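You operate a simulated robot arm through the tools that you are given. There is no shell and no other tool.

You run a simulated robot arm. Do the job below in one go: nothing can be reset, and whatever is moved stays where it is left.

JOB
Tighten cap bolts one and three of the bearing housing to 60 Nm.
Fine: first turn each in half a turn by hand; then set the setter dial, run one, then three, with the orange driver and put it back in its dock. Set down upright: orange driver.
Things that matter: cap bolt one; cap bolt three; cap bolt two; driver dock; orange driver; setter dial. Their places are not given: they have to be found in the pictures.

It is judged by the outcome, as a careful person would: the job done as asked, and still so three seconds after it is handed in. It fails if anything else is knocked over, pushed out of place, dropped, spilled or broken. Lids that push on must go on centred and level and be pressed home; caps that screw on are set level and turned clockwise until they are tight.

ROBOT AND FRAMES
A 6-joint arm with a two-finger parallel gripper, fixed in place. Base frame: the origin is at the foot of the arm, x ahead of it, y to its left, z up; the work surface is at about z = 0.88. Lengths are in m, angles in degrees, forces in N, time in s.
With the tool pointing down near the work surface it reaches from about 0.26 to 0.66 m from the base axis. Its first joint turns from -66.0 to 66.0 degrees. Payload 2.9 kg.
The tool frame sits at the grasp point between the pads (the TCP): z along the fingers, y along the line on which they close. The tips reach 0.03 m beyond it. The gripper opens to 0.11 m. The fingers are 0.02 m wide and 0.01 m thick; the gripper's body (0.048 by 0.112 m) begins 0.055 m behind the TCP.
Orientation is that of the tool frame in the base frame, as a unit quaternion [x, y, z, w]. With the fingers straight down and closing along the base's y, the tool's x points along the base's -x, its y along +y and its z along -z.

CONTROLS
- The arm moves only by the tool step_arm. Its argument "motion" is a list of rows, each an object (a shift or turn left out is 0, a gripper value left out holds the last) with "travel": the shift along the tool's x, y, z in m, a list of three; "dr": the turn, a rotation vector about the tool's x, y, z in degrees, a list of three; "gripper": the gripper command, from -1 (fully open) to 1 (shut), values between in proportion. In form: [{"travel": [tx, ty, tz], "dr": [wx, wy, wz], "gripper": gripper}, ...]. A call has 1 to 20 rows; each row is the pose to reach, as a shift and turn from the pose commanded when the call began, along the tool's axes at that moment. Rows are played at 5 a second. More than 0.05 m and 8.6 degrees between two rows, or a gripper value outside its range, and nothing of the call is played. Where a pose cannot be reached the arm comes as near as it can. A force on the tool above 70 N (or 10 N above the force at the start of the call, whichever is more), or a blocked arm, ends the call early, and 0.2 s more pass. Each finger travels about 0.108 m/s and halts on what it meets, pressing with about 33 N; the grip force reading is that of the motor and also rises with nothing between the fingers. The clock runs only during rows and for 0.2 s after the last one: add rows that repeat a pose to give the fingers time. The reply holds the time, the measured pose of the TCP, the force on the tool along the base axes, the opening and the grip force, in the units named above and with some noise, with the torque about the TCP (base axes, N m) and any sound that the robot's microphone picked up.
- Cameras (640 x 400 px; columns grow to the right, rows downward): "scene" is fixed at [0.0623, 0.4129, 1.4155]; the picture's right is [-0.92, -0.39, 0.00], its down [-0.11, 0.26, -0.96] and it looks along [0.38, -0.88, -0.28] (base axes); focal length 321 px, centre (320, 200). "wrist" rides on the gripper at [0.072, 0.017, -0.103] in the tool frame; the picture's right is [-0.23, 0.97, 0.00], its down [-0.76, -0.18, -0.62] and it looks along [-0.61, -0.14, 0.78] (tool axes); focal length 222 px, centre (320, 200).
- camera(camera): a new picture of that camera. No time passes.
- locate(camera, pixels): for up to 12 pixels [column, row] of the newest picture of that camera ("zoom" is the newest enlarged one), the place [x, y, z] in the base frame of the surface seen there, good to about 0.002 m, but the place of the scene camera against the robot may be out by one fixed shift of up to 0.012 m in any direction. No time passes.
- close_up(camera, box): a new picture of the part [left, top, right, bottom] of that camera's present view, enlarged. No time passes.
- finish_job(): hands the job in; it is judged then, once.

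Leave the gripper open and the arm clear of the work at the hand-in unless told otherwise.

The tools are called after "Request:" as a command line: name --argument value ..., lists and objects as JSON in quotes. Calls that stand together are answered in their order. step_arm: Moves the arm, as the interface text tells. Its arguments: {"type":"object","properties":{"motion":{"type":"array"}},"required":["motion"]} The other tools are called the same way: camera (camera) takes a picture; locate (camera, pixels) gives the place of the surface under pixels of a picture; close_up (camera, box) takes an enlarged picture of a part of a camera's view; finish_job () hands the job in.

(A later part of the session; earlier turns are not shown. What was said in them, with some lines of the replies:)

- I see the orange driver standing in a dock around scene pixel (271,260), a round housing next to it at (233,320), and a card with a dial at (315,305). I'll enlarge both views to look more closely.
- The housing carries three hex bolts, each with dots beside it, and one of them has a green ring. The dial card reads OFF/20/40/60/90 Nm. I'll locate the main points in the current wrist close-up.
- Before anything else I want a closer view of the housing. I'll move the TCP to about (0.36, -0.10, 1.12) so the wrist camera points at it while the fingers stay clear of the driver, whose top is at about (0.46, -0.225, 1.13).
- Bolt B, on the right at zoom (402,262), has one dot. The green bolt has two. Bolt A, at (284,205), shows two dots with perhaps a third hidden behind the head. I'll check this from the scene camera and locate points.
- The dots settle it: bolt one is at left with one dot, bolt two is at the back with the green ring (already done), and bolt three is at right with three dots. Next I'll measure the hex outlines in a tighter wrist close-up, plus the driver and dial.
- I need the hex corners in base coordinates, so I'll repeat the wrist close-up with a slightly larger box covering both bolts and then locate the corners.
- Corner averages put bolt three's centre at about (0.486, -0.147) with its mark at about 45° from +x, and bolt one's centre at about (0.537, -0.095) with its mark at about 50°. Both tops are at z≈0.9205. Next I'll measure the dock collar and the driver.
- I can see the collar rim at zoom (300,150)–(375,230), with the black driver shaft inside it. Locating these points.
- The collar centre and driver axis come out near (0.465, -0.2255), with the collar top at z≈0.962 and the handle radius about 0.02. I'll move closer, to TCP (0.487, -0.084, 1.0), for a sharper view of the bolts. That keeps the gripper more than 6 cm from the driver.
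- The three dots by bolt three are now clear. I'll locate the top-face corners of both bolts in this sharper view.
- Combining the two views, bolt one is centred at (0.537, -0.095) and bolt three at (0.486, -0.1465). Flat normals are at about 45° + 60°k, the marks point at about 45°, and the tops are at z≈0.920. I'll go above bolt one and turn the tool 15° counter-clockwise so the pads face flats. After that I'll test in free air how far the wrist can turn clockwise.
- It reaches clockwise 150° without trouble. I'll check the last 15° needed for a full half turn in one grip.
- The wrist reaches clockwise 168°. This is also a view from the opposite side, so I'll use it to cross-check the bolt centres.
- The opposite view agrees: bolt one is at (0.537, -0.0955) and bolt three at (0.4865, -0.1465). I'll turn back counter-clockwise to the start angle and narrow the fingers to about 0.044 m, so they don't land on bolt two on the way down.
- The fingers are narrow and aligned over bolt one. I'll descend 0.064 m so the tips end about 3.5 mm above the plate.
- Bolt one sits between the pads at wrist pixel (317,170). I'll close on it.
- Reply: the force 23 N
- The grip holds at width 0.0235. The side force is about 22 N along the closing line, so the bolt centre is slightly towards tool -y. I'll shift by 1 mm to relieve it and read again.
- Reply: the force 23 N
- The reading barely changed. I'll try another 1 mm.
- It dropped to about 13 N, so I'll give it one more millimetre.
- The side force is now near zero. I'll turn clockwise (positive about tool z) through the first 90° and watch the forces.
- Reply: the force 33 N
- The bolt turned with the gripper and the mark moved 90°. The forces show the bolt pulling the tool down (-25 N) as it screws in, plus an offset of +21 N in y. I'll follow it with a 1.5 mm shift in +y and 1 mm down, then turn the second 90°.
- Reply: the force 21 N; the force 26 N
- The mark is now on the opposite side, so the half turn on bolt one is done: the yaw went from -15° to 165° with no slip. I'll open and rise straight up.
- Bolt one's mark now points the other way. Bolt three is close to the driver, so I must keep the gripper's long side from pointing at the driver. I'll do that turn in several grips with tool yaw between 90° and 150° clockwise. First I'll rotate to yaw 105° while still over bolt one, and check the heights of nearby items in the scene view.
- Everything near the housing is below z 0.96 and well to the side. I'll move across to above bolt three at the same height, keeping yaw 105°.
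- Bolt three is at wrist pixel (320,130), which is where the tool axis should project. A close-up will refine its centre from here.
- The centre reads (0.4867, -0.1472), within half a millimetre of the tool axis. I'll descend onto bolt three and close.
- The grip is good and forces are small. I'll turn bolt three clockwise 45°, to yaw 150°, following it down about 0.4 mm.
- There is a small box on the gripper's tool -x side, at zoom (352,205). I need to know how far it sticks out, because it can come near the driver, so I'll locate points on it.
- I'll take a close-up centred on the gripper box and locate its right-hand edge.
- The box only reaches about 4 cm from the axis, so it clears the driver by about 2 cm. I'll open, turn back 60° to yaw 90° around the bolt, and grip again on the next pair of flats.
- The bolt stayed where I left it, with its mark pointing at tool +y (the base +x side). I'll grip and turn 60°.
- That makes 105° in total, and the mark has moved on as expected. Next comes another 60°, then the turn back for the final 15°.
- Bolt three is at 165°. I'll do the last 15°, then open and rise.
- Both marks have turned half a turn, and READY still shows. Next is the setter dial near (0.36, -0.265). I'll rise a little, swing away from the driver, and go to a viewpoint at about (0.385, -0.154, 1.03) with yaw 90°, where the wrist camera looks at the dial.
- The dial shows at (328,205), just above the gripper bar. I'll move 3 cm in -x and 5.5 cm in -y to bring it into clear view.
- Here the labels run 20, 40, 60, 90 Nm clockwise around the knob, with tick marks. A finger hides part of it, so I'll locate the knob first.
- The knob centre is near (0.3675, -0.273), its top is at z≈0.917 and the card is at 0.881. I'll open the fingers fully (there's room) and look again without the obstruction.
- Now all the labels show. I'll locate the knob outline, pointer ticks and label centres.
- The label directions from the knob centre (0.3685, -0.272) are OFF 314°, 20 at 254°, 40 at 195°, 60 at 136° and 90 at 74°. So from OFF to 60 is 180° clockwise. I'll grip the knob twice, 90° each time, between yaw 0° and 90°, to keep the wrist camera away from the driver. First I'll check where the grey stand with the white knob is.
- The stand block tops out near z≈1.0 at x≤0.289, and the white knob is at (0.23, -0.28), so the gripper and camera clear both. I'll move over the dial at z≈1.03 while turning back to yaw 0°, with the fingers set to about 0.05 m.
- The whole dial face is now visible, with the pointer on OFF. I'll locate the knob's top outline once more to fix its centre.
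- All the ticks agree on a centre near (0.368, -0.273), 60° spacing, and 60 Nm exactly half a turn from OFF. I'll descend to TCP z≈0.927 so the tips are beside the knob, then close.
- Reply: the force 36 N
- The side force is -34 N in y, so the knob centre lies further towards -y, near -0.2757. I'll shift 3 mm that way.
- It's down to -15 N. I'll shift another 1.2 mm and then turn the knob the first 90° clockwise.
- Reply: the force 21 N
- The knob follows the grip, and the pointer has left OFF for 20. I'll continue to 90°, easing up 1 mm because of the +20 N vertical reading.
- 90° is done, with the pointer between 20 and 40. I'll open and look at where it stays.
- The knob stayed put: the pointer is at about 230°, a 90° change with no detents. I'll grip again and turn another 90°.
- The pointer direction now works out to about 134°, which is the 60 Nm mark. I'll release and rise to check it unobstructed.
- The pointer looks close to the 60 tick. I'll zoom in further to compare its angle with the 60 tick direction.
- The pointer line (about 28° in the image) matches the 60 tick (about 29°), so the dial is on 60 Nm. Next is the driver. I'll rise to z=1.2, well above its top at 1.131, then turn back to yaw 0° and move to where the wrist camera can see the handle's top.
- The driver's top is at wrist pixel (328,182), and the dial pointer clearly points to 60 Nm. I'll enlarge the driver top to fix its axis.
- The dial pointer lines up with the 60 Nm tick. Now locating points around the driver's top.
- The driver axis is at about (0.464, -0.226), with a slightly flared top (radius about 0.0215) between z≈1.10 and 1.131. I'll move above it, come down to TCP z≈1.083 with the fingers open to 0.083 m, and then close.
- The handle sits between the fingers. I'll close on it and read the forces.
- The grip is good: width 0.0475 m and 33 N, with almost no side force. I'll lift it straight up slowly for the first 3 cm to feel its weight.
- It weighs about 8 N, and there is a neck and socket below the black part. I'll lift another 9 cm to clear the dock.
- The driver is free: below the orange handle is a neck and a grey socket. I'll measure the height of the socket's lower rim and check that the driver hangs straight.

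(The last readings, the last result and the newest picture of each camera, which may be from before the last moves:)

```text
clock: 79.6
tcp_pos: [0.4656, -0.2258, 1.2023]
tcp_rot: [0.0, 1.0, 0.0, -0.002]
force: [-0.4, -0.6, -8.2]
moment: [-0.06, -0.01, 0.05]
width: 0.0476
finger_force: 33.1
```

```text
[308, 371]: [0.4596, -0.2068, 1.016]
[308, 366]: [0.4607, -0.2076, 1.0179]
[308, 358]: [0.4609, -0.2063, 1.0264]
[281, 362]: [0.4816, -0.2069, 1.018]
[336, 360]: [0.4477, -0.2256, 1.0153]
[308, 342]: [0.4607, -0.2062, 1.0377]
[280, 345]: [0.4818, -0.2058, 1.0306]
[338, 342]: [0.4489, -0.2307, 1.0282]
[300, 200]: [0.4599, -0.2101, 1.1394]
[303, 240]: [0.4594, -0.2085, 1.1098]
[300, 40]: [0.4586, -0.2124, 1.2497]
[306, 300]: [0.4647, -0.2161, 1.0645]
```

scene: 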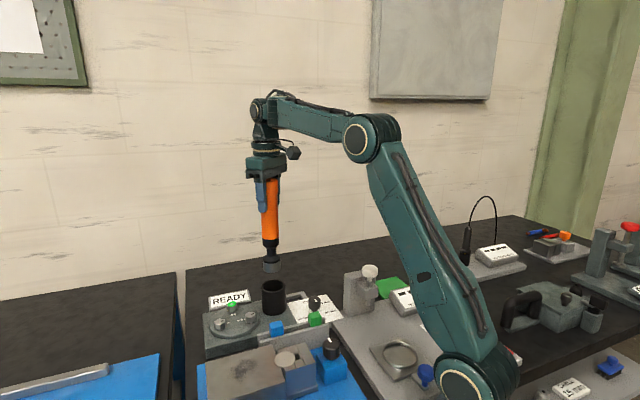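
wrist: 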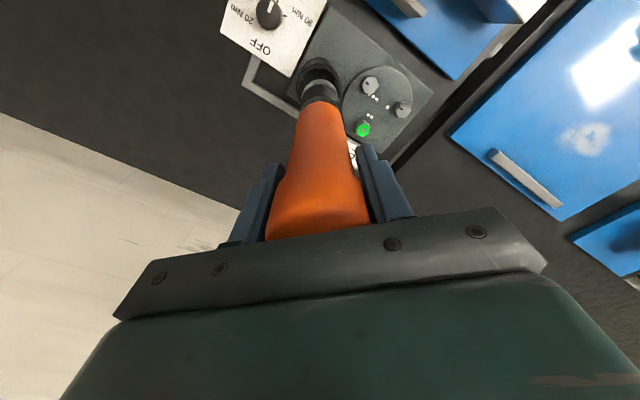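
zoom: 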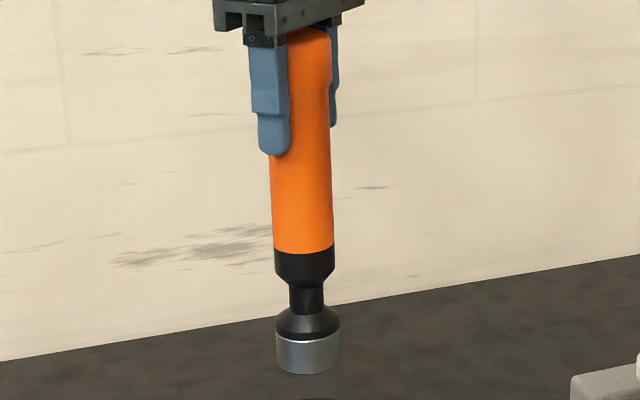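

The socket rim is about 0.189 m below the TCP. Before going to bolt one I'll check from the wrist camera where the socket hangs relative to the tool axis.

Request:
close_up --camera "wrist" --box '[280, 50, 360, 130]'

Request:
locate --camera "zoom" --pixels '[[275, 150], [375, 150], [322, 200], [300, 170], [350, 170], [322, 140], [260, 250], [400, 250], [320, 250], [240, 350], [430, 350], [330, 350]]'

```text
5.00 times, centred on (320, 90) of wrist
```

zoom: 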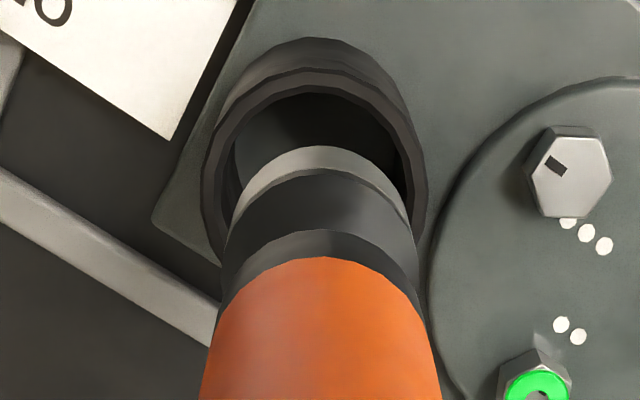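

```text
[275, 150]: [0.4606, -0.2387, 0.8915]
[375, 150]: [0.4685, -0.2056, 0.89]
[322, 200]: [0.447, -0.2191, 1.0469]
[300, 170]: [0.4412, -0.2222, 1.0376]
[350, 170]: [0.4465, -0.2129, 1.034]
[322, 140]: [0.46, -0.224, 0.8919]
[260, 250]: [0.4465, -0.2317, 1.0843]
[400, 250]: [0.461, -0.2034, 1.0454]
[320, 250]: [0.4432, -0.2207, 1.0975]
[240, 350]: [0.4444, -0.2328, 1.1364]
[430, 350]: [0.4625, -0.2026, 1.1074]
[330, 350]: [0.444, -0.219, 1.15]
```

The driver hangs within about a millimetre of the tool axis. I'll carry it at this height to above bolt one at (0.538, -0.0962).

Request:
step_arm --motion '[{"travel": [-0.01, 0.018, 0]}, {"travel": [-0.025, 0.044, 0]}, {"travel": [-0.04, 0.07, 0]}, {"travel": [-0.055, 0.097, 0]}, {"travel": [-0.068, 0.119, 0]}, {"travel": [-0.074, 0.13, 0]}, {"travel": [-0.074, 0.13, 0.03]}, {"travel": [-0.074, 0.13, 0.06]}, {"travel": [-0.074, 0.13, 0.08]}, {"travel": [-0.074, 0.13, 0.08]}]'

Request:
camera --camera "wrist"

Request:
close_up --camera "scene" --box '[190, 250, 290, 350]'

Request:
close_up --camera "wrist" --box '[270, 50, 390, 150]'

```text
clock: 81.8
tcp_pos: [0.5399, -0.0974, 1.1226]
tcp_rot: [0.0, 1.0, -0.001, 0.0]
force: [-0.9, 0.8, -8.4]
moment: [-0.05, 0.03, -0.01]
width: 0.0474
finger_force: 32.6
```

```text
taken
```

wrist: 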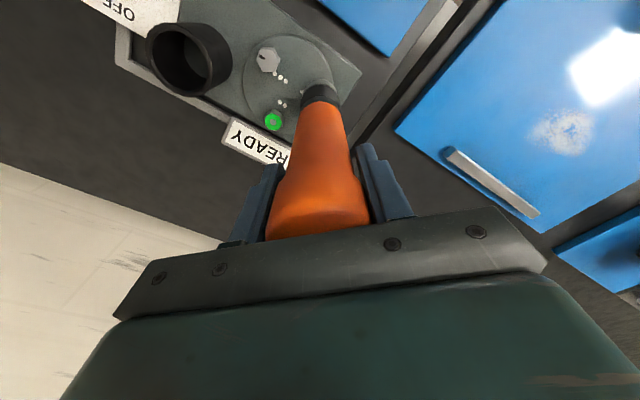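

```text
4.00 times, centred on (240, 300) of scene
```

zoom: 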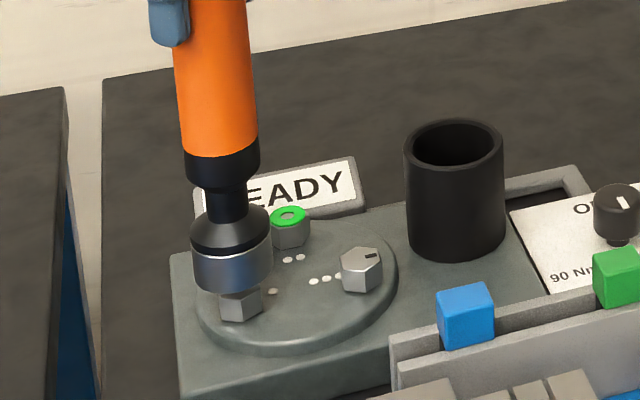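

```text
4.00 times, centred on (330, 100) of wrist
```

zoom: 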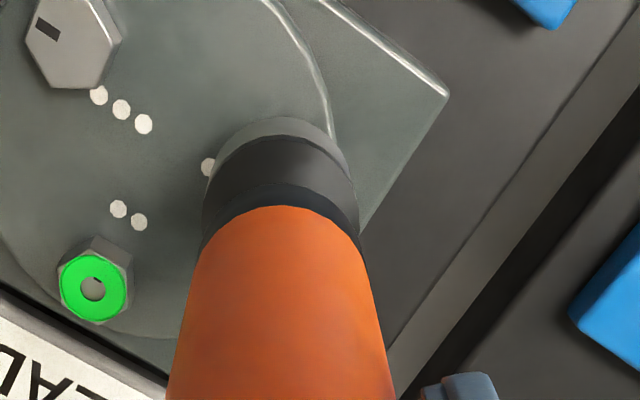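

The socket is about 1.5 cm above bolt one. In the scene close-up the socket centre (col 233) looks slightly left of the bolt centre (col 241), so I'll zoom in further to measure the offset.

Request:
close_up --camera "scene" --box '[188, 290, 252, 335]'

Request:
locate --camera "zoom" --pixels '[[240, 240], [270, 240], [300, 240], [320, 245], [345, 240], [310, 285], [280, 285], [345, 285], [265, 285], [360, 240], [225, 240], [300, 200]]'

```text
8.89 times, centred on (220, 312) of scene
```

zoom: 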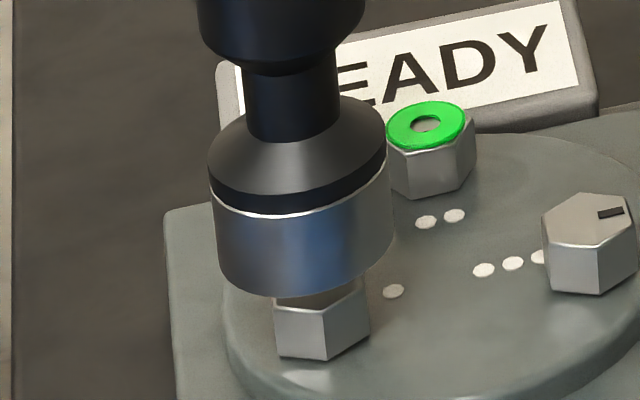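

```text
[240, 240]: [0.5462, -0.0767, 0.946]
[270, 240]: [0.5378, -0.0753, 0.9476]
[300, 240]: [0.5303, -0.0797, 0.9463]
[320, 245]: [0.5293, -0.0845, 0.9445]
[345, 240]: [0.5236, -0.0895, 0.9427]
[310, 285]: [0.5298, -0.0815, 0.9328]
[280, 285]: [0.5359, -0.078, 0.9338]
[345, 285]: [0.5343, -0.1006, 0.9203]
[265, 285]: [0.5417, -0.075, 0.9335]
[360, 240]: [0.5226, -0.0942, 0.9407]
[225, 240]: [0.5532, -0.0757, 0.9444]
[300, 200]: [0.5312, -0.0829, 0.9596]
```

A circle fit puts the socket centre at (0.5445, -0.0965) in the scene camera's frame. To find that camera's fixed shift, I'll locate bolt three's top in the same view, since I know its true position.

Request:
close_up --camera "scene" --box '[205, 295, 269, 335]'

```text
10.00 times, centred on (237, 315) of scene
```

zoom: 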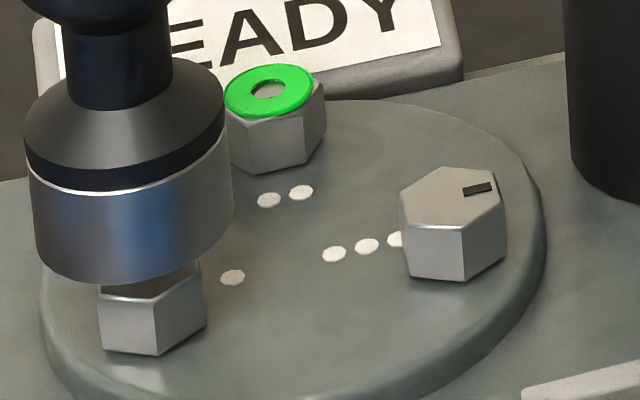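

Request:
locate --camera "zoom" --pixels '[[404, 195], [446, 170], [497, 176], [502, 205], [464, 228], [410, 225], [104, 345], [156, 350], [203, 324], [156, 303], [104, 297], [200, 280]]'

Request:
locate --camera "zoom" --pixels '[[36, 215], [60, 225], [85, 228], [110, 230], [135, 228], [160, 222], [185, 212], [205, 200], [222, 185], [229, 170], [130, 270], [100, 275]]'

```text
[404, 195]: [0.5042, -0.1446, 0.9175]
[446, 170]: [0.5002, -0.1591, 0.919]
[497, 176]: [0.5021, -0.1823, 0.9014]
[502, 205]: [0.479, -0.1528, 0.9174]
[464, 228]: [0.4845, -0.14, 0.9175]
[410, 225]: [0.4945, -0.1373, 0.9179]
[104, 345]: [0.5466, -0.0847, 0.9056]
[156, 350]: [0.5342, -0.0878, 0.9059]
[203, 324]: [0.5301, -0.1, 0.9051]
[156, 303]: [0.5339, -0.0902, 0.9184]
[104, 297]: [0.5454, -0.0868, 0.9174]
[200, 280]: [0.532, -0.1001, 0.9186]
```

```text
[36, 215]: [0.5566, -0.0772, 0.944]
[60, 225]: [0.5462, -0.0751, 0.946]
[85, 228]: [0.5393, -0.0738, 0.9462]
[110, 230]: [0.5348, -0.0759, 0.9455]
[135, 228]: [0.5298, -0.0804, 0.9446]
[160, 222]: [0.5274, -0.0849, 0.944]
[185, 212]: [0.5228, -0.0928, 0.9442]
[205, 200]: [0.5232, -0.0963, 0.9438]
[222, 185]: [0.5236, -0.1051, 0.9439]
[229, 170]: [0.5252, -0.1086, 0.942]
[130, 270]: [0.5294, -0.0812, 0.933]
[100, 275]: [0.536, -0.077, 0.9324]
```

Bolt one's centre is (0.5434, -0.0972) in the scene frame and the socket's is (0.5446, -0.0965), so the driver only needs to move about 1.3 mm in -x and 0.7 mm in -y. I'll correct that and lower gently towards the head.

Request:
step_arm --motion '[{"travel": [0.0007, -0.0004, 0]}, {"travel": [0.0013, -0.0007, 0]}, {"travel": [0.0013, -0.0007, 0.005]}, {"travel": [0.0013, -0.0007, 0.01]}, {"travel": [0.0013, -0.0007, 0.013]}, {"travel": [0.0013, -0.0007, 0.016]}, {"travel": [0.0013, -0.0007, 0.016]}]'

Request:
close_up --camera "scene" --box '[188, 290, 252, 335]'

```text
clock: 83.4
tcp_pos: [0.5375, -0.096, 1.1058]
tcp_rot: [0.001, 1.0, -0.001, -0.001]
force: [1.7, 1.0, -7.8]
moment: [0.04, 0.01, 0.03]
width: 0.0476
finger_force: 32.3
```

```text
8.89 times, centred on (220, 312) of scene
```

zoom: 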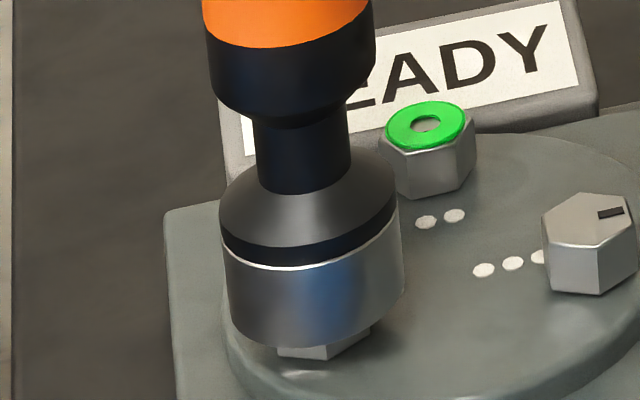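

There's no contact force, and the socket is sliding over the head. I'll continue down in small steps.

Request:
step_arm --motion '[{"travel": [0, 0, 0.002]}, {"travel": [0, 0, 0.004]}, {"travel": [0, 0, 0.006]}, {"travel": [0, 0, 0.006]}]'

Request:
close_up --camera "scene" --box '[188, 290, 252, 335]'

```text
clock: 84.4
tcp_pos: [0.5365, -0.0974, 1.1002]
tcp_rot: [0.001, 1.0, 0.0, -0.001]
force: [-0.4, 0.9, -8.3]
moment: [0.05, 0.05, 0.0]
width: 0.0475
finger_force: 33.0
```

```text
8.89 times, centred on (220, 312) of scene
```

zoom: 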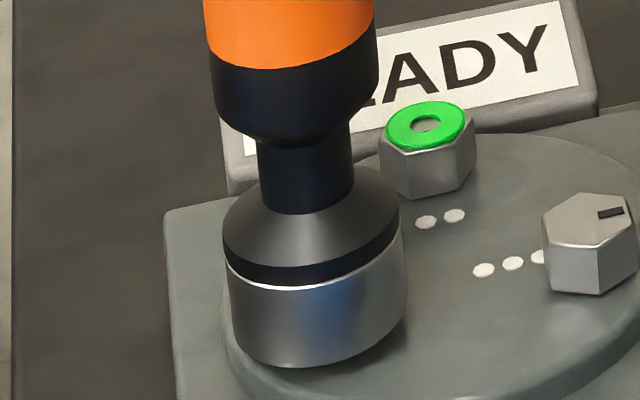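

Still free. I'll keep lowering until the socket's inner end or the plate is felt.

Request:
step_arm --motion '[{"travel": [0, 0, 0.0015]}, {"travel": [0, 0, 0.003]}, {"travel": [0, 0, 0.0045]}, {"travel": [0, 0, 0.006]}, {"travel": [0, 0, 0.006]}]'

Request:
close_up --camera "scene" --box '[188, 290, 252, 335]'

```text
clock: 85.6
tcp_pos: [0.5373, -0.0959, 1.0946]
tcp_rot: [0.0, 1.0, 0.0, -0.001]
force: [-0.1, -0.2, -7.3]
moment: [0.04, 0.03, 0.0]
width: 0.0476
finger_force: 33.2
```

```text
8.89 times, centred on (220, 312) of scene
```

zoom: 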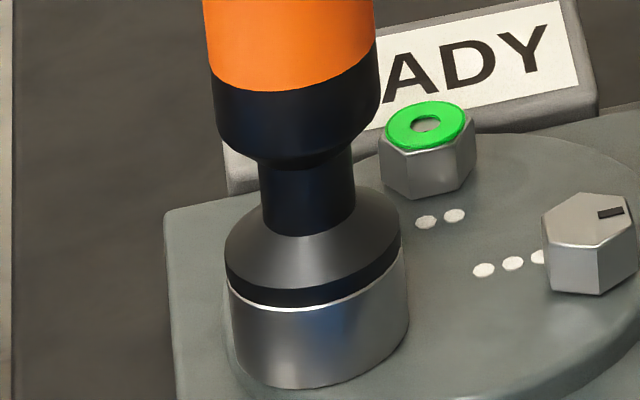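

Request:
step_arm --motion '[{"travel": [0, 0, 0.001]}, {"travel": [0, 0, 0.002]}, {"travel": [0, 0, 0.003]}, {"travel": [0, 0, 0.003]}]'

Request:
close_up --camera "scene" --box '[188, 280, 268, 335]'

```text
clock: 86.6
tcp_pos: [0.5387, -0.0968, 1.0942]
tcp_rot: [-0.001, 1.0, -0.001, 0.003]
force: [-1.0, 2.5, 18.3]
moment: [0.38, 0.49, -0.13]
width: 0.0473
finger_force: 32.5
```

```text
7.27 times, centred on (228, 308) of scene
```

zoom: 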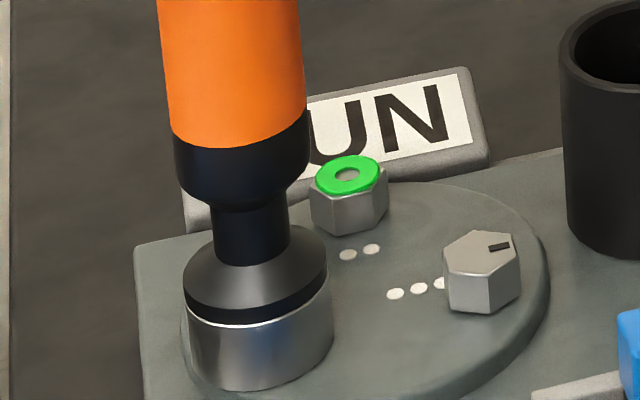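

Contact: +18 N upward, and the display now reads "RUN". I'll hold this pressure and watch for the display or a sound.

Request:
step_arm --motion '[{"travel": [0, 0, 0]}, {"travel": [0, 0, 0]}, {"travel": [0, 0, 0]}, {"travel": [0, 0, 0]}, {"travel": [0, 0, 0]}]'

Request:
close_up --camera "scene" --box '[188, 280, 268, 335]'

```text
clock: 87.8
tcp_pos: [0.5379, -0.0961, 1.0938]
tcp_rot: [-0.001, 1.0, 0.0, 0.001]
force: [2.8, 3.4, 24.3]
moment: [0.45, -0.26, -0.08]
width: 0.0477
finger_force: 33.1
```

```text
7.27 times, centred on (228, 308) of scene
```

zoom: 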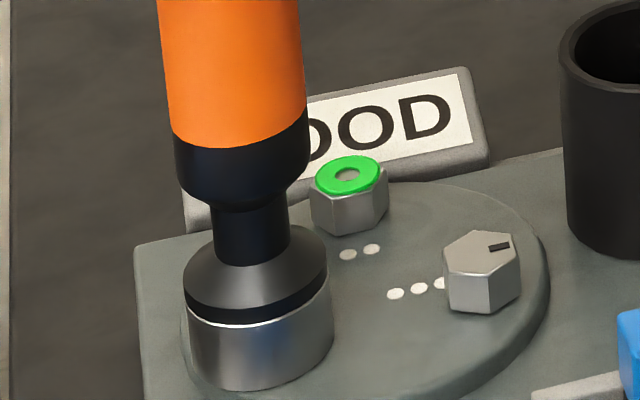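

The display reads "GOOD", so bolt one is run. I'll lift straight off now.

Request:
step_arm --motion '[{"travel": [0, 0, -0.01]}, {"travel": [0, 0, -0.025]}, {"travel": [0, 0, -0.045]}, {"travel": [0, 0, -0.065]}, {"travel": [0, 0, -0.065]}]'

Request:
close_up --camera "scene" --box '[188, 260, 288, 335]'

Request:
close_up --camera "scene" --box '[220, 150, 310, 290]'

```text
clock: 89.0
tcp_pos: [0.5376, -0.0969, 1.1564]
tcp_rot: [-0.001, 1.0, -0.001, -0.001]
force: [-0.2, 0.1, -8.3]
moment: [-0.02, 0.02, 0.01]
width: 0.0476
finger_force: 33.2
```

```text
5.33 times, centred on (238, 298) of scene
```

zoom: 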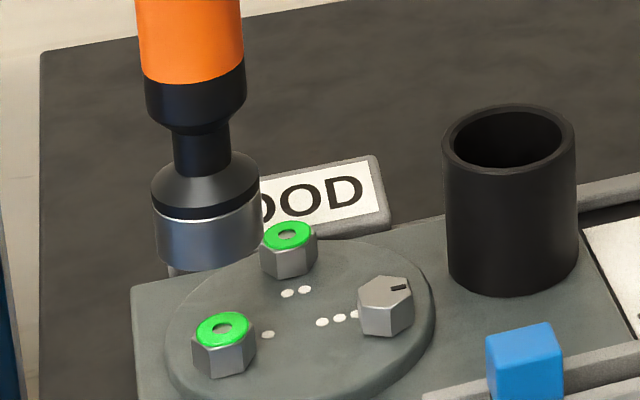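

```text
2.86 times, centred on (265, 220) of scene
```

zoom: 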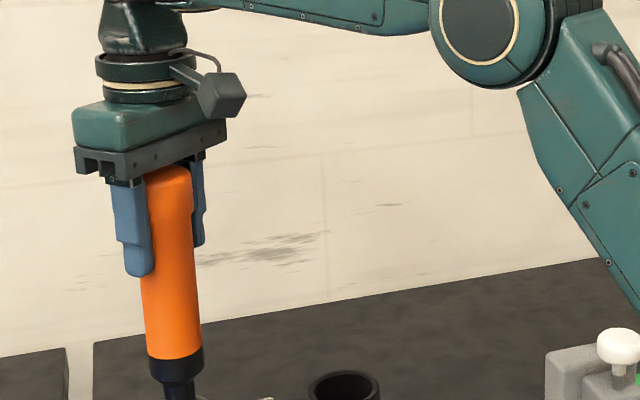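

Bolt one now carries a green ring. I'll carry the driver over to bolt three (-51 mm in x, -51 mm in y), lower it to just above the head, and check alignment again.

Request:
step_arm --motion '[{"travel": [0.012, -0.012, 0]}, {"travel": [0.027, -0.027, 0]}, {"travel": [0.042, -0.042, 0]}, {"travel": [0.0508, -0.0514, 0]}, {"travel": [0.0508, -0.0514, 0.015]}, {"travel": [0.0508, -0.0514, 0.03]}, {"travel": [0.0508, -0.0514, 0.036]}, {"travel": [0.0508, -0.0514, 0.036]}]'

Request:
close_up --camera "scene" --box '[215, 285, 279, 325]'

```text
clock: 90.8
tcp_pos: [0.4859, -0.1491, 1.1201]
tcp_rot: [0.001, 1.0, -0.001, 0.0]
force: [-0.1, 0.1, -9.1]
moment: [0.08, -0.02, -0.01]
width: 0.0478
finger_force: 32.3
```

```text
10.00 times, centred on (247, 305) of scene
```

zoom: 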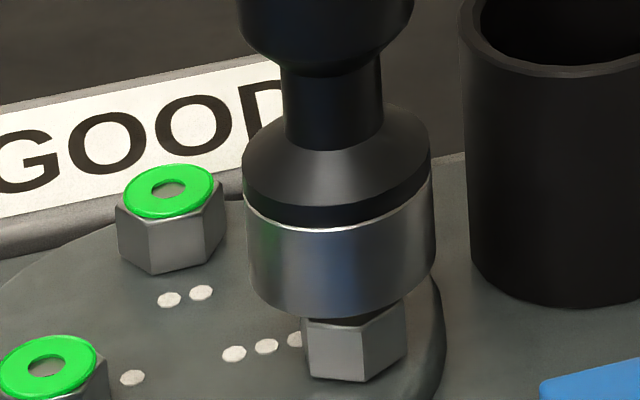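

The socket sits above bolt three. I'll measure the offset the same way, with points on the socket wall and the bolt's corners.

Request:
locate --camera "zoom" --pixels '[[255, 250], [275, 258], [300, 263], [325, 265], [350, 264], [375, 260], [400, 250], [420, 235], [432, 215], [308, 370], [363, 376], [403, 352]]'

```text
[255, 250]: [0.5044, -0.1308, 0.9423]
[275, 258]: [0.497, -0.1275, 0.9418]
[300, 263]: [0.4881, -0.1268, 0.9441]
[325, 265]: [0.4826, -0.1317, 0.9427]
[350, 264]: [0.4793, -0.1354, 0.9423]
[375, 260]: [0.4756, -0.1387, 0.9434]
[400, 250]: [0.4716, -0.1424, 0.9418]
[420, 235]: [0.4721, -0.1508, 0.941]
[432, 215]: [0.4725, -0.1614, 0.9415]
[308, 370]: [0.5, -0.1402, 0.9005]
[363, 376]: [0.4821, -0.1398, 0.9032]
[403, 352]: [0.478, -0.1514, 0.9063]
```

The offset is about +1.3 mm in x. I'll correct that and lower in small steps.

Request:
step_arm --motion '[{"travel": [0.0007, 0, 0]}, {"travel": [0.0013, 0, 0]}, {"travel": [0.0013, 0, 0.005]}, {"travel": [0.0013, 0, 0.01]}, {"travel": [0.0013, 0, 0.014]}, {"travel": [0.0013, 0, 0.018]}, {"travel": [0.0013, 0, 0.018]}]'

Request:
close_up --camera "scene" --box '[215, 285, 279, 325]'

```text
clock: 92.4
tcp_pos: [0.4864, -0.1474, 1.1019]
tcp_rot: [0.0, 1.0, -0.001, -0.001]
force: [-0.6, 0.0, -7.9]
moment: [0.05, 0.01, 0.01]
width: 0.0476
finger_force: 33.0
```

```text
10.00 times, centred on (247, 305) of scene
```

zoom: 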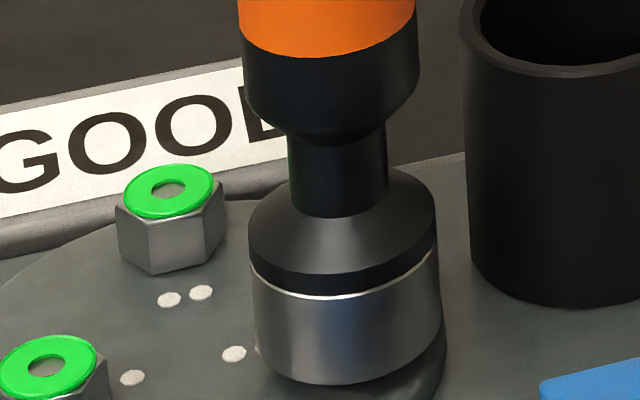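

The socket slides over bolt three freely. I'll lower the last centimetre to contact with the same pressure as before.

Request:
step_arm --motion '[{"travel": [0, 0, 0.003]}, {"travel": [0, 0, 0.006]}, {"travel": [0, 0, 0.008]}, {"travel": [0, 0, 0.0095]}, {"travel": [0, 0, 0.011]}, {"travel": [0, 0, 0.011]}]'

Request:
close_up --camera "scene" --box '[195, 275, 275, 325]'

```text
clock: 93.8
tcp_pos: [0.4859, -0.1474, 1.0955]
tcp_rot: [0.0, 1.0, -0.001, 0.003]
force: [-0.4, 1.1, 21.2]
moment: [0.65, 0.57, 0.03]
width: 0.0479
finger_force: 33.6
```

```text
8.00 times, centred on (235, 300) of scene
```

zoom: 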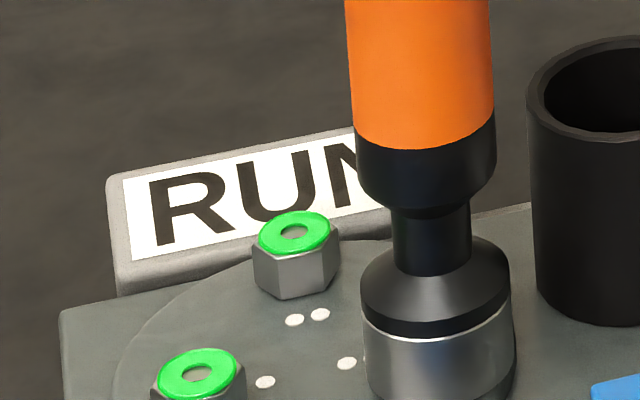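

The display shows "RUN" with +21 N of pressure. I'll hold still until it finishes.

Request:
step_arm --motion '[{"travel": [0, 0, 0]}, {"travel": [0, 0, 0]}, {"travel": [0, 0, 0]}, {"travel": [0, 0, 0]}]'

Request:
close_up --camera "scene" --box '[195, 275, 275, 325]'

```text
clock: 94.8
tcp_pos: [0.4863, -0.1482, 1.0929]
tcp_rot: [0.0, 1.0, 0.0, 0.001]
force: [3.6, 0.7, 24.3]
moment: [0.6, -0.26, -0.07]
width: 0.0477
finger_force: 32.9
```

```text
8.00 times, centred on (235, 300) of scene
```

zoom: 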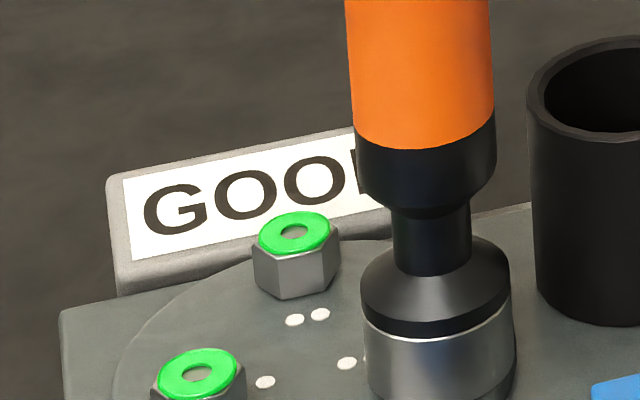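

"GOOD" again, so bolt three is run. I'll lift straight up 11 cm to clear everything.

Request:
step_arm --motion '[{"travel": [0, 0, -0.01]}, {"travel": [0, 0, -0.025]}, {"travel": [0, 0, -0.05]}, {"travel": [0, 0, -0.075]}, {"travel": [0, 0, -0.1]}, {"travel": [0, 0, -0.11]}, {"travel": [0, 0, -0.11]}]'

Request:
camera --camera "scene"

Request:
close_up --camera "scene" --box '[195, 235, 305, 335]'

Request:
camera --camera "wrist"

```text
clock: 96.4
tcp_pos: [0.4852, -0.1483, 1.2028]
tcp_rot: [-0.001, 1.0, 0.0, 0.0]
force: [1.1, 0.0, -8.1]
moment: [-0.09, 0.01, 0.01]
width: 0.0476
finger_force: 33.0
```

```text
taken
```

scene: 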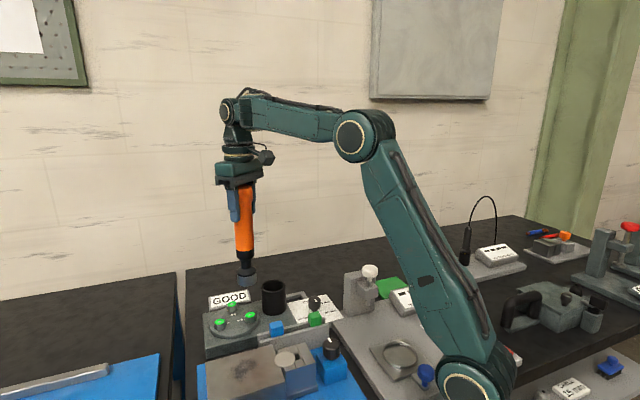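

```text
4.00 times, centred on (250, 285) of scene
```

zoom: 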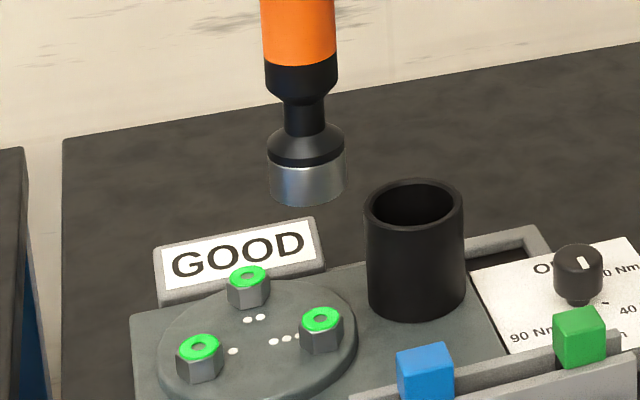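

```text
taken
```

wrist: 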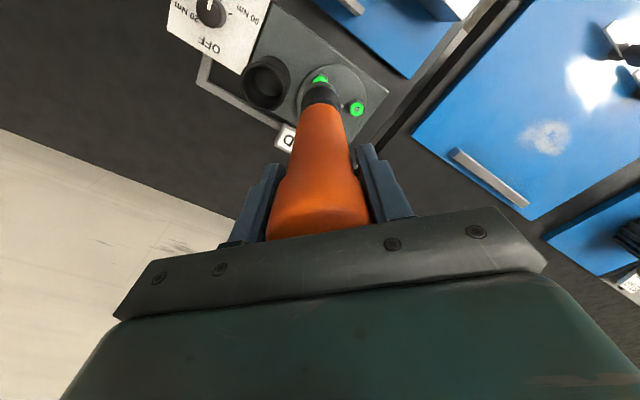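

All three bolts now carry green rings and the display says GOOD. Next is the dock, which is unobstructed in the wrist view at (267,82). I'll measure its rim to fix its centre.

Request:
close_up --camera "wrist" --box '[230, 45, 310, 115]'

Request:
locate --camera "zoom" --pixels '[[180, 240], [400, 240], [290, 140], [290, 330], [215, 165], [370, 170], [220, 315], [370, 315], [290, 240], [270, 210]]'

```text
5.71 times, centred on (270, 80) of wrist
```

zoom: 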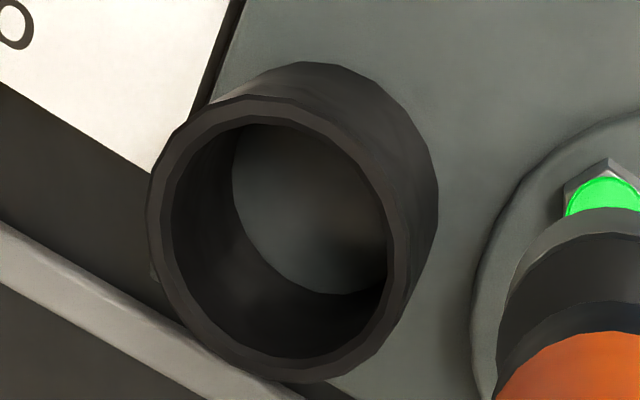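

```text
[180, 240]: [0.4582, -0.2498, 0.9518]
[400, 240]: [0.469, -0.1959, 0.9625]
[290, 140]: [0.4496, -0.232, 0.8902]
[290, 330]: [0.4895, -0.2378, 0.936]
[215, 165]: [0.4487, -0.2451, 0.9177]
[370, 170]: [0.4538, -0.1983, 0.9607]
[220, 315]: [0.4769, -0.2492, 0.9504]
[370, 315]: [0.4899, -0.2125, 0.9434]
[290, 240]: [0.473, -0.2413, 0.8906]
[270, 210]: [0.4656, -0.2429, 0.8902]
```

Request:
locate --camera "zoom" --pixels '[[160, 240], [178, 165], [230, 116], [290, 112], [345, 142], [383, 190], [400, 250], [385, 310], [345, 357], [290, 370], [220, 338], [178, 295]]'

```text
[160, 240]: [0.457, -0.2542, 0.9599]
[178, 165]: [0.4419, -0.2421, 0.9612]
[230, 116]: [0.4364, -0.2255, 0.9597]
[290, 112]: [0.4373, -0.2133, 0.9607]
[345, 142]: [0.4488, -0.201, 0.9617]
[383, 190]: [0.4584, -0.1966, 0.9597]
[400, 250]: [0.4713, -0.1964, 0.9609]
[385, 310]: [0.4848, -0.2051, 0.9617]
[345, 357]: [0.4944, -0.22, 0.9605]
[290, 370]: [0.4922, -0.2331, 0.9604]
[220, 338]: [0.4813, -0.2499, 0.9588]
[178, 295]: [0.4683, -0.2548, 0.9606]
```

The dock centre measures (0.4643, -0.2243) in wrist readings, which matches the position I picked the driver from. I'll carry the driver over the dock at this height.

Request:
step_arm --motion '[{"travel": [0.004, -0.015, 0]}, {"travel": [0.009, -0.034, 0]}, {"travel": [0.0145, -0.0545, 0]}, {"travel": [0.019, -0.071, 0]}, {"travel": [0.0206, -0.0775, 0]}, {"travel": [0.0206, -0.0775, 0.02]}, {"travel": [0.0206, -0.0775, 0.04]}, {"travel": [0.0206, -0.0775, 0.04]}]'

Request:
close_up --camera "scene" --box '[235, 240, 315, 320]'

Request:
close_up --camera "wrist" --box '[270, 45, 370, 135]'

```text
clock: 98.2
tcp_pos: [0.4652, -0.2261, 1.1624]
tcp_rot: [0.0, 1.0, -0.001, -0.001]
force: [0.2, 0.5, -8.0]
moment: [0.08, 0.02, 0.01]
width: 0.0479
finger_force: 32.7
```

```text
5.00 times, centred on (275, 280) of scene
```

zoom: 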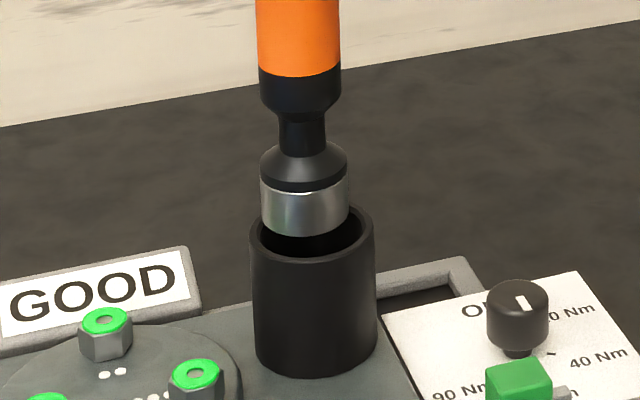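

```text
4.44 times, centred on (320, 90) of wrist
```

zoom: 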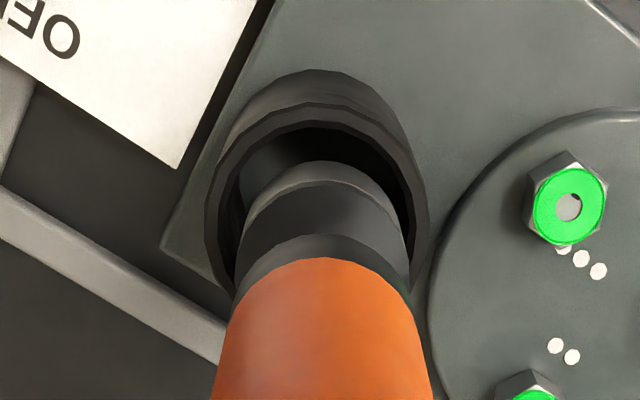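

The socket is just above the dock rim. In the scene view it looks about 3 mm left of the dock's centre, so I'll measure both with located points before lowering.

Request:
close_up --camera "scene" --box '[243, 260, 307, 300]'

```text
10.00 times, centred on (275, 280) of scene
```

zoom: 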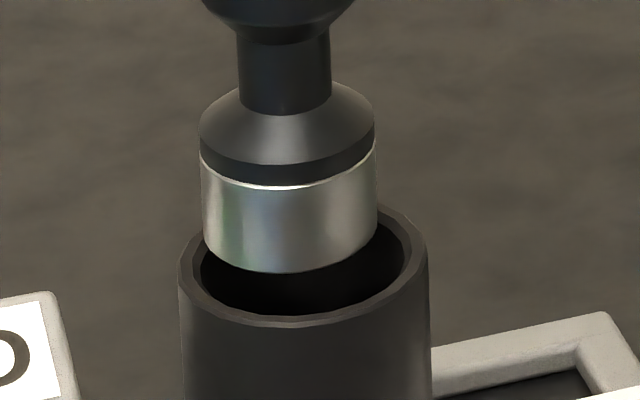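

Request:
locate --camera "zoom" --pixels '[[186, 270], [205, 292], [230, 308], [260, 318], [300, 320], [340, 313], [375, 300], [405, 278], [421, 250], [415, 225], [398, 213], [190, 245]]'

Request:
locate --camera "zoom" --pixels '[[207, 205], [220, 215], [240, 225], [265, 232], [290, 234], [315, 230], [340, 222], [360, 208], [372, 195], [285, 265], [230, 250], [350, 245]]'

```text
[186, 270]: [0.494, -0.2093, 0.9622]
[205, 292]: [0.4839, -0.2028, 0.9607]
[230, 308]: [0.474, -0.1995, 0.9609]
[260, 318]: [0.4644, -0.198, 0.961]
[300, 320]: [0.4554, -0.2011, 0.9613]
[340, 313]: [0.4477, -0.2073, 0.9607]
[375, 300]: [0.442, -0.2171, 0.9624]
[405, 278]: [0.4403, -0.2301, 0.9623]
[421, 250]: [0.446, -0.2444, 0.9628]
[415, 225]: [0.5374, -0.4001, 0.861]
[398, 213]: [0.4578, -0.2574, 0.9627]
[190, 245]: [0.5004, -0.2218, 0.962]
```

```text
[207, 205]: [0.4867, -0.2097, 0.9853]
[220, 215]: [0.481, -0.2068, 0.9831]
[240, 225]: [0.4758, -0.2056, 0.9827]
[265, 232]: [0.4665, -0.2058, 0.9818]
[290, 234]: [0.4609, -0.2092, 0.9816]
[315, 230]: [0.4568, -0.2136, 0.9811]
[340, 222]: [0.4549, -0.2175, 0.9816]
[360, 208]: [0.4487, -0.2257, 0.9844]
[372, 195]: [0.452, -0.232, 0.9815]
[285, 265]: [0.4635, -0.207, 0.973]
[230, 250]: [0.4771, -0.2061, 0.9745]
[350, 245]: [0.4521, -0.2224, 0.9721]
```

Rim centre (0.470, -0.2283), socket centre (0.473, -0.2275), both in the scene frame: the driver needs to shift 2.7 mm in -x and 0.8 mm in -y. I'll correct and then lower it most of the way into the dock.

Request:
step_arm --motion '[{"travel": [0.0014, -0.0004, 0]}, {"travel": [0.0027, -0.0008, 0]}, {"travel": [0.0027, -0.0008, 0.01]}, {"travel": [0.0027, -0.0008, 0.02]}, {"travel": [0.0027, -0.0008, 0.03]}, {"travel": [0.0027, -0.0008, 0.04]}, {"travel": [0.0027, -0.0008, 0.05]}, {"travel": [0.0027, -0.0008, 0.06]}, {"travel": [0.0027, -0.0008, 0.067]}, {"travel": [0.0027, -0.0008, 0.067]}]'

Request:
close_up --camera "scene" --box '[235, 220, 315, 320]'

```text
clock: 100.4
tcp_pos: [0.4626, -0.2267, 1.0949]
tcp_rot: [-0.001, 1.0, -0.001, -0.001]
force: [-0.3, -0.1, -7.7]
moment: [-0.07, 0.0, 0.04]
width: 0.0477
finger_force: 32.6
```

```text
4.00 times, centred on (275, 270) of scene
```

zoom: 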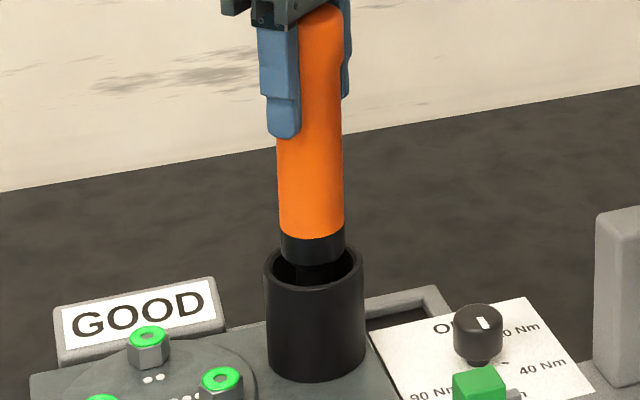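

It goes in without touching. I'll lower the last part in 2 mm steps and feel for the bottom.

Request:
step_arm --motion '[{"travel": [0, 0, 0.002]}, {"travel": [0, 0, 0.004]}, {"travel": [0, 0, 0.006]}, {"travel": [0, 0, 0.008]}, {"travel": [0, 0, 0.01]}, {"travel": [0, 0, 0.01]}]'

```text
clock: 101.8
tcp_pos: [0.4613, -0.2269, 1.0845]
tcp_rot: [0.001, 1.0, -0.001, 0.0]
force: [-1.2, 0.8, -5.0]
moment: [-0.01, 0.21, 0.03]
width: 0.0477
finger_force: 32.9
```

The force has gone from -8 to -5 N, so it's starting to rest on the bottom. I'll go another 1.5 mm.

Request:
step_arm --motion '[{"travel": [0, 0, 0.0005]}, {"travel": [0, 0, 0.001]}, {"travel": [0, 0, 0.0015]}, {"travel": [0, 0, 0.0015]}]'

Request:
close_up --camera "scene" --box '[235, 220, 315, 320]'

Request:
camera --camera "wrist"

```text
clock: 102.8
tcp_pos: [0.4615, -0.2263, 1.0855]
tcp_rot: [-0.001, 1.0, -0.002, 0.001]
force: [-1.9, 2.9, 12.4]
moment: [0.59, 0.79, -0.05]
width: 0.0479
finger_force: 33.1
```

```text
4.00 times, centred on (275, 270) of scene
```

zoom: 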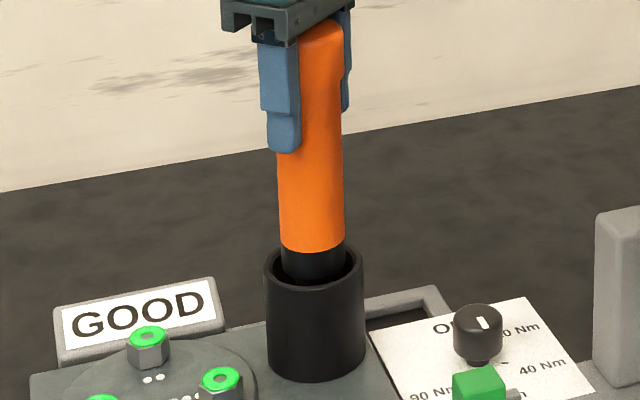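

```text
taken
```

wrist: 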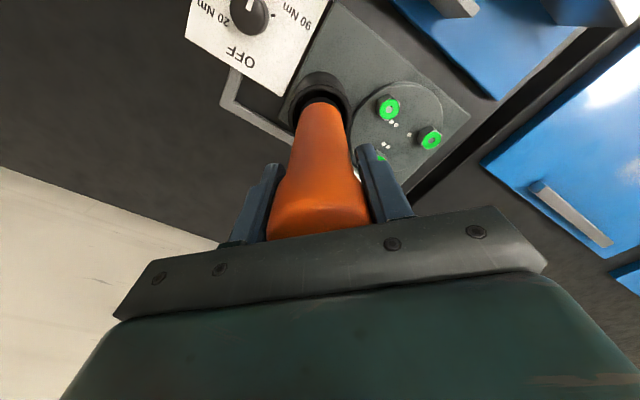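

It's seated: +12 N from the dock bottom, and it's upright in the collar as before. I'll ease off about 1 mm, open the fingers slowly, and look before rising.

Request:
step_arm --motion '[{"travel": [0, 0, -0.001]}, {"travel": [0, 0, -0.001]}, {"travel": [0, 0, -0.001], "gripper": 0.0}, {"travel": [0, 0, -0.001], "gripper": -0.25}, {"travel": [0, 0, -0.001], "gripper": -0.5}, {"travel": [0, 0, -0.001], "gripper": -0.5}, {"travel": [0, 0, -0.001], "gripper": -0.5}]'

Request:
close_up --camera "scene" --box '[235, 220, 315, 320]'

Request:
camera --camera "wrist"

```text
clock: 104.4
tcp_pos: [0.4628, -0.2267, 1.0843]
tcp_rot: [0.0, 1.0, -0.001, -0.001]
force: [-0.6, -0.1, 0.1]
moment: [0.01, 0.01, -0.02]
width: 0.0826
finger_force: 0.0
```

```text
4.00 times, centred on (275, 270) of scene
```

zoom: 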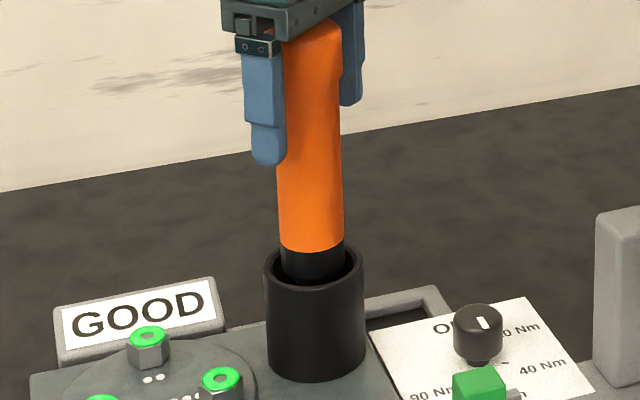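

```text
taken
```

wrist: 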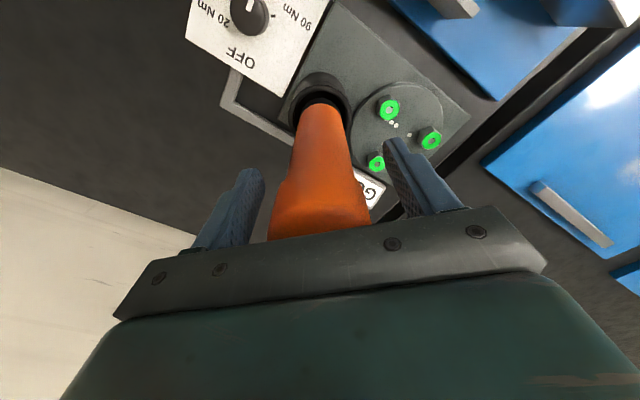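

The driver stands on its own, upright in the dock, with the fingers clear on both sides. I'll rise straight up and back away.

Request:
step_arm --motion '[{"travel": [0, 0, -0.02]}, {"travel": [0, 0, -0.05]}, {"travel": [0, 0, -0.085]}, {"travel": [0, 0, -0.12]}, {"travel": [0, 0, -0.155]}, {"travel": [0.03, 0.02, -0.175], "gripper": -1}, {"travel": [0.07, 0.04, -0.185]}, {"travel": [0.11, 0.05, -0.19]}, {"travel": [0.14, 0.06, -0.19]}, {"travel": [0.14, 0.06, -0.19]}]'

Request:
camera --camera "scene"

Request:
close_up --camera "scene" --box '[190, 210, 350, 350]'

Request:
camera --camera "wrist"

```text
clock: 106.6
tcp_pos: [0.3224, -0.1673, 1.2738]
tcp_rot: [0.0, 1.0, -0.001, -0.001]
force: [-0.7, 0.1, -0.4]
moment: [0.01, -0.02, -0.04]
width: 0.1101
finger_force: 0.2
```

```text
taken
```

scene: 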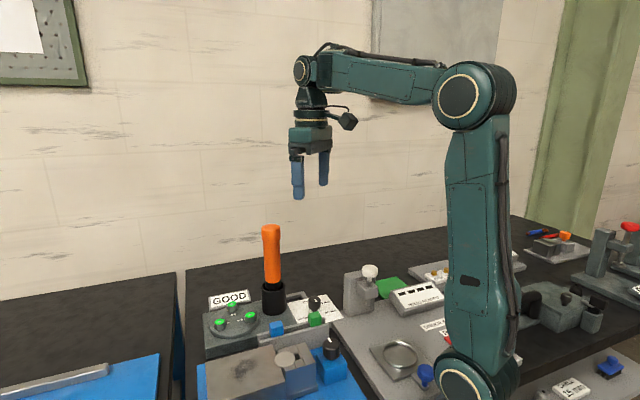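

```text
2.86 times, centred on (270, 280) of scene
```

zoom: 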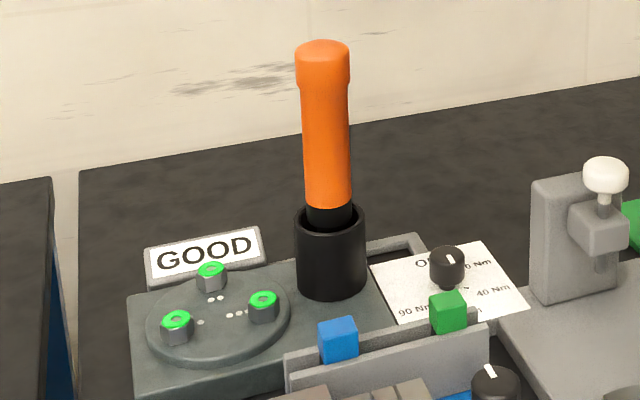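

```text
taken
```

wrist: 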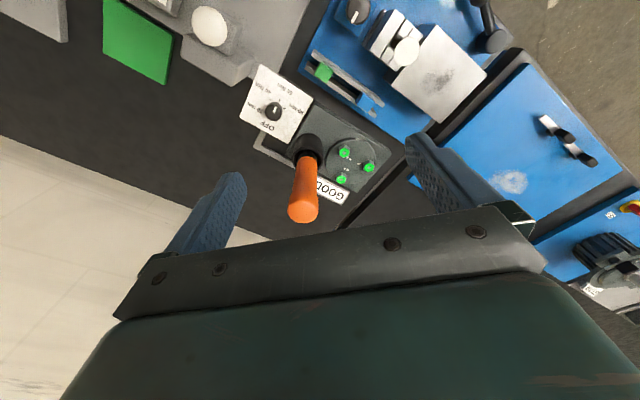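

All three bolts carry green rings, the display reads GOOD, and the dial is on 60 Nm. The orange driver stands upright in its dock, nothing else has moved, and the gripper is open and clear. I'm handing the job in.

Request:
finish_job

```text
The job is handed in.
```

Cap bolts one and three were each turned in half a turn by hand. I then ran them with the orange driver, one first and then three, with the setter dial on 60 Nm. The display read GOOD after each run, and both bolts now carry green rings like bolt two, which had its ring from the start.

The driver is back in its dock, standing upright, and the dial is still on 60 Nm. Nothing else looked out of place in the last pictures. I left the gripper open and the arm clear before handing in; the reply only confirmed the hand-in, with no verdict.
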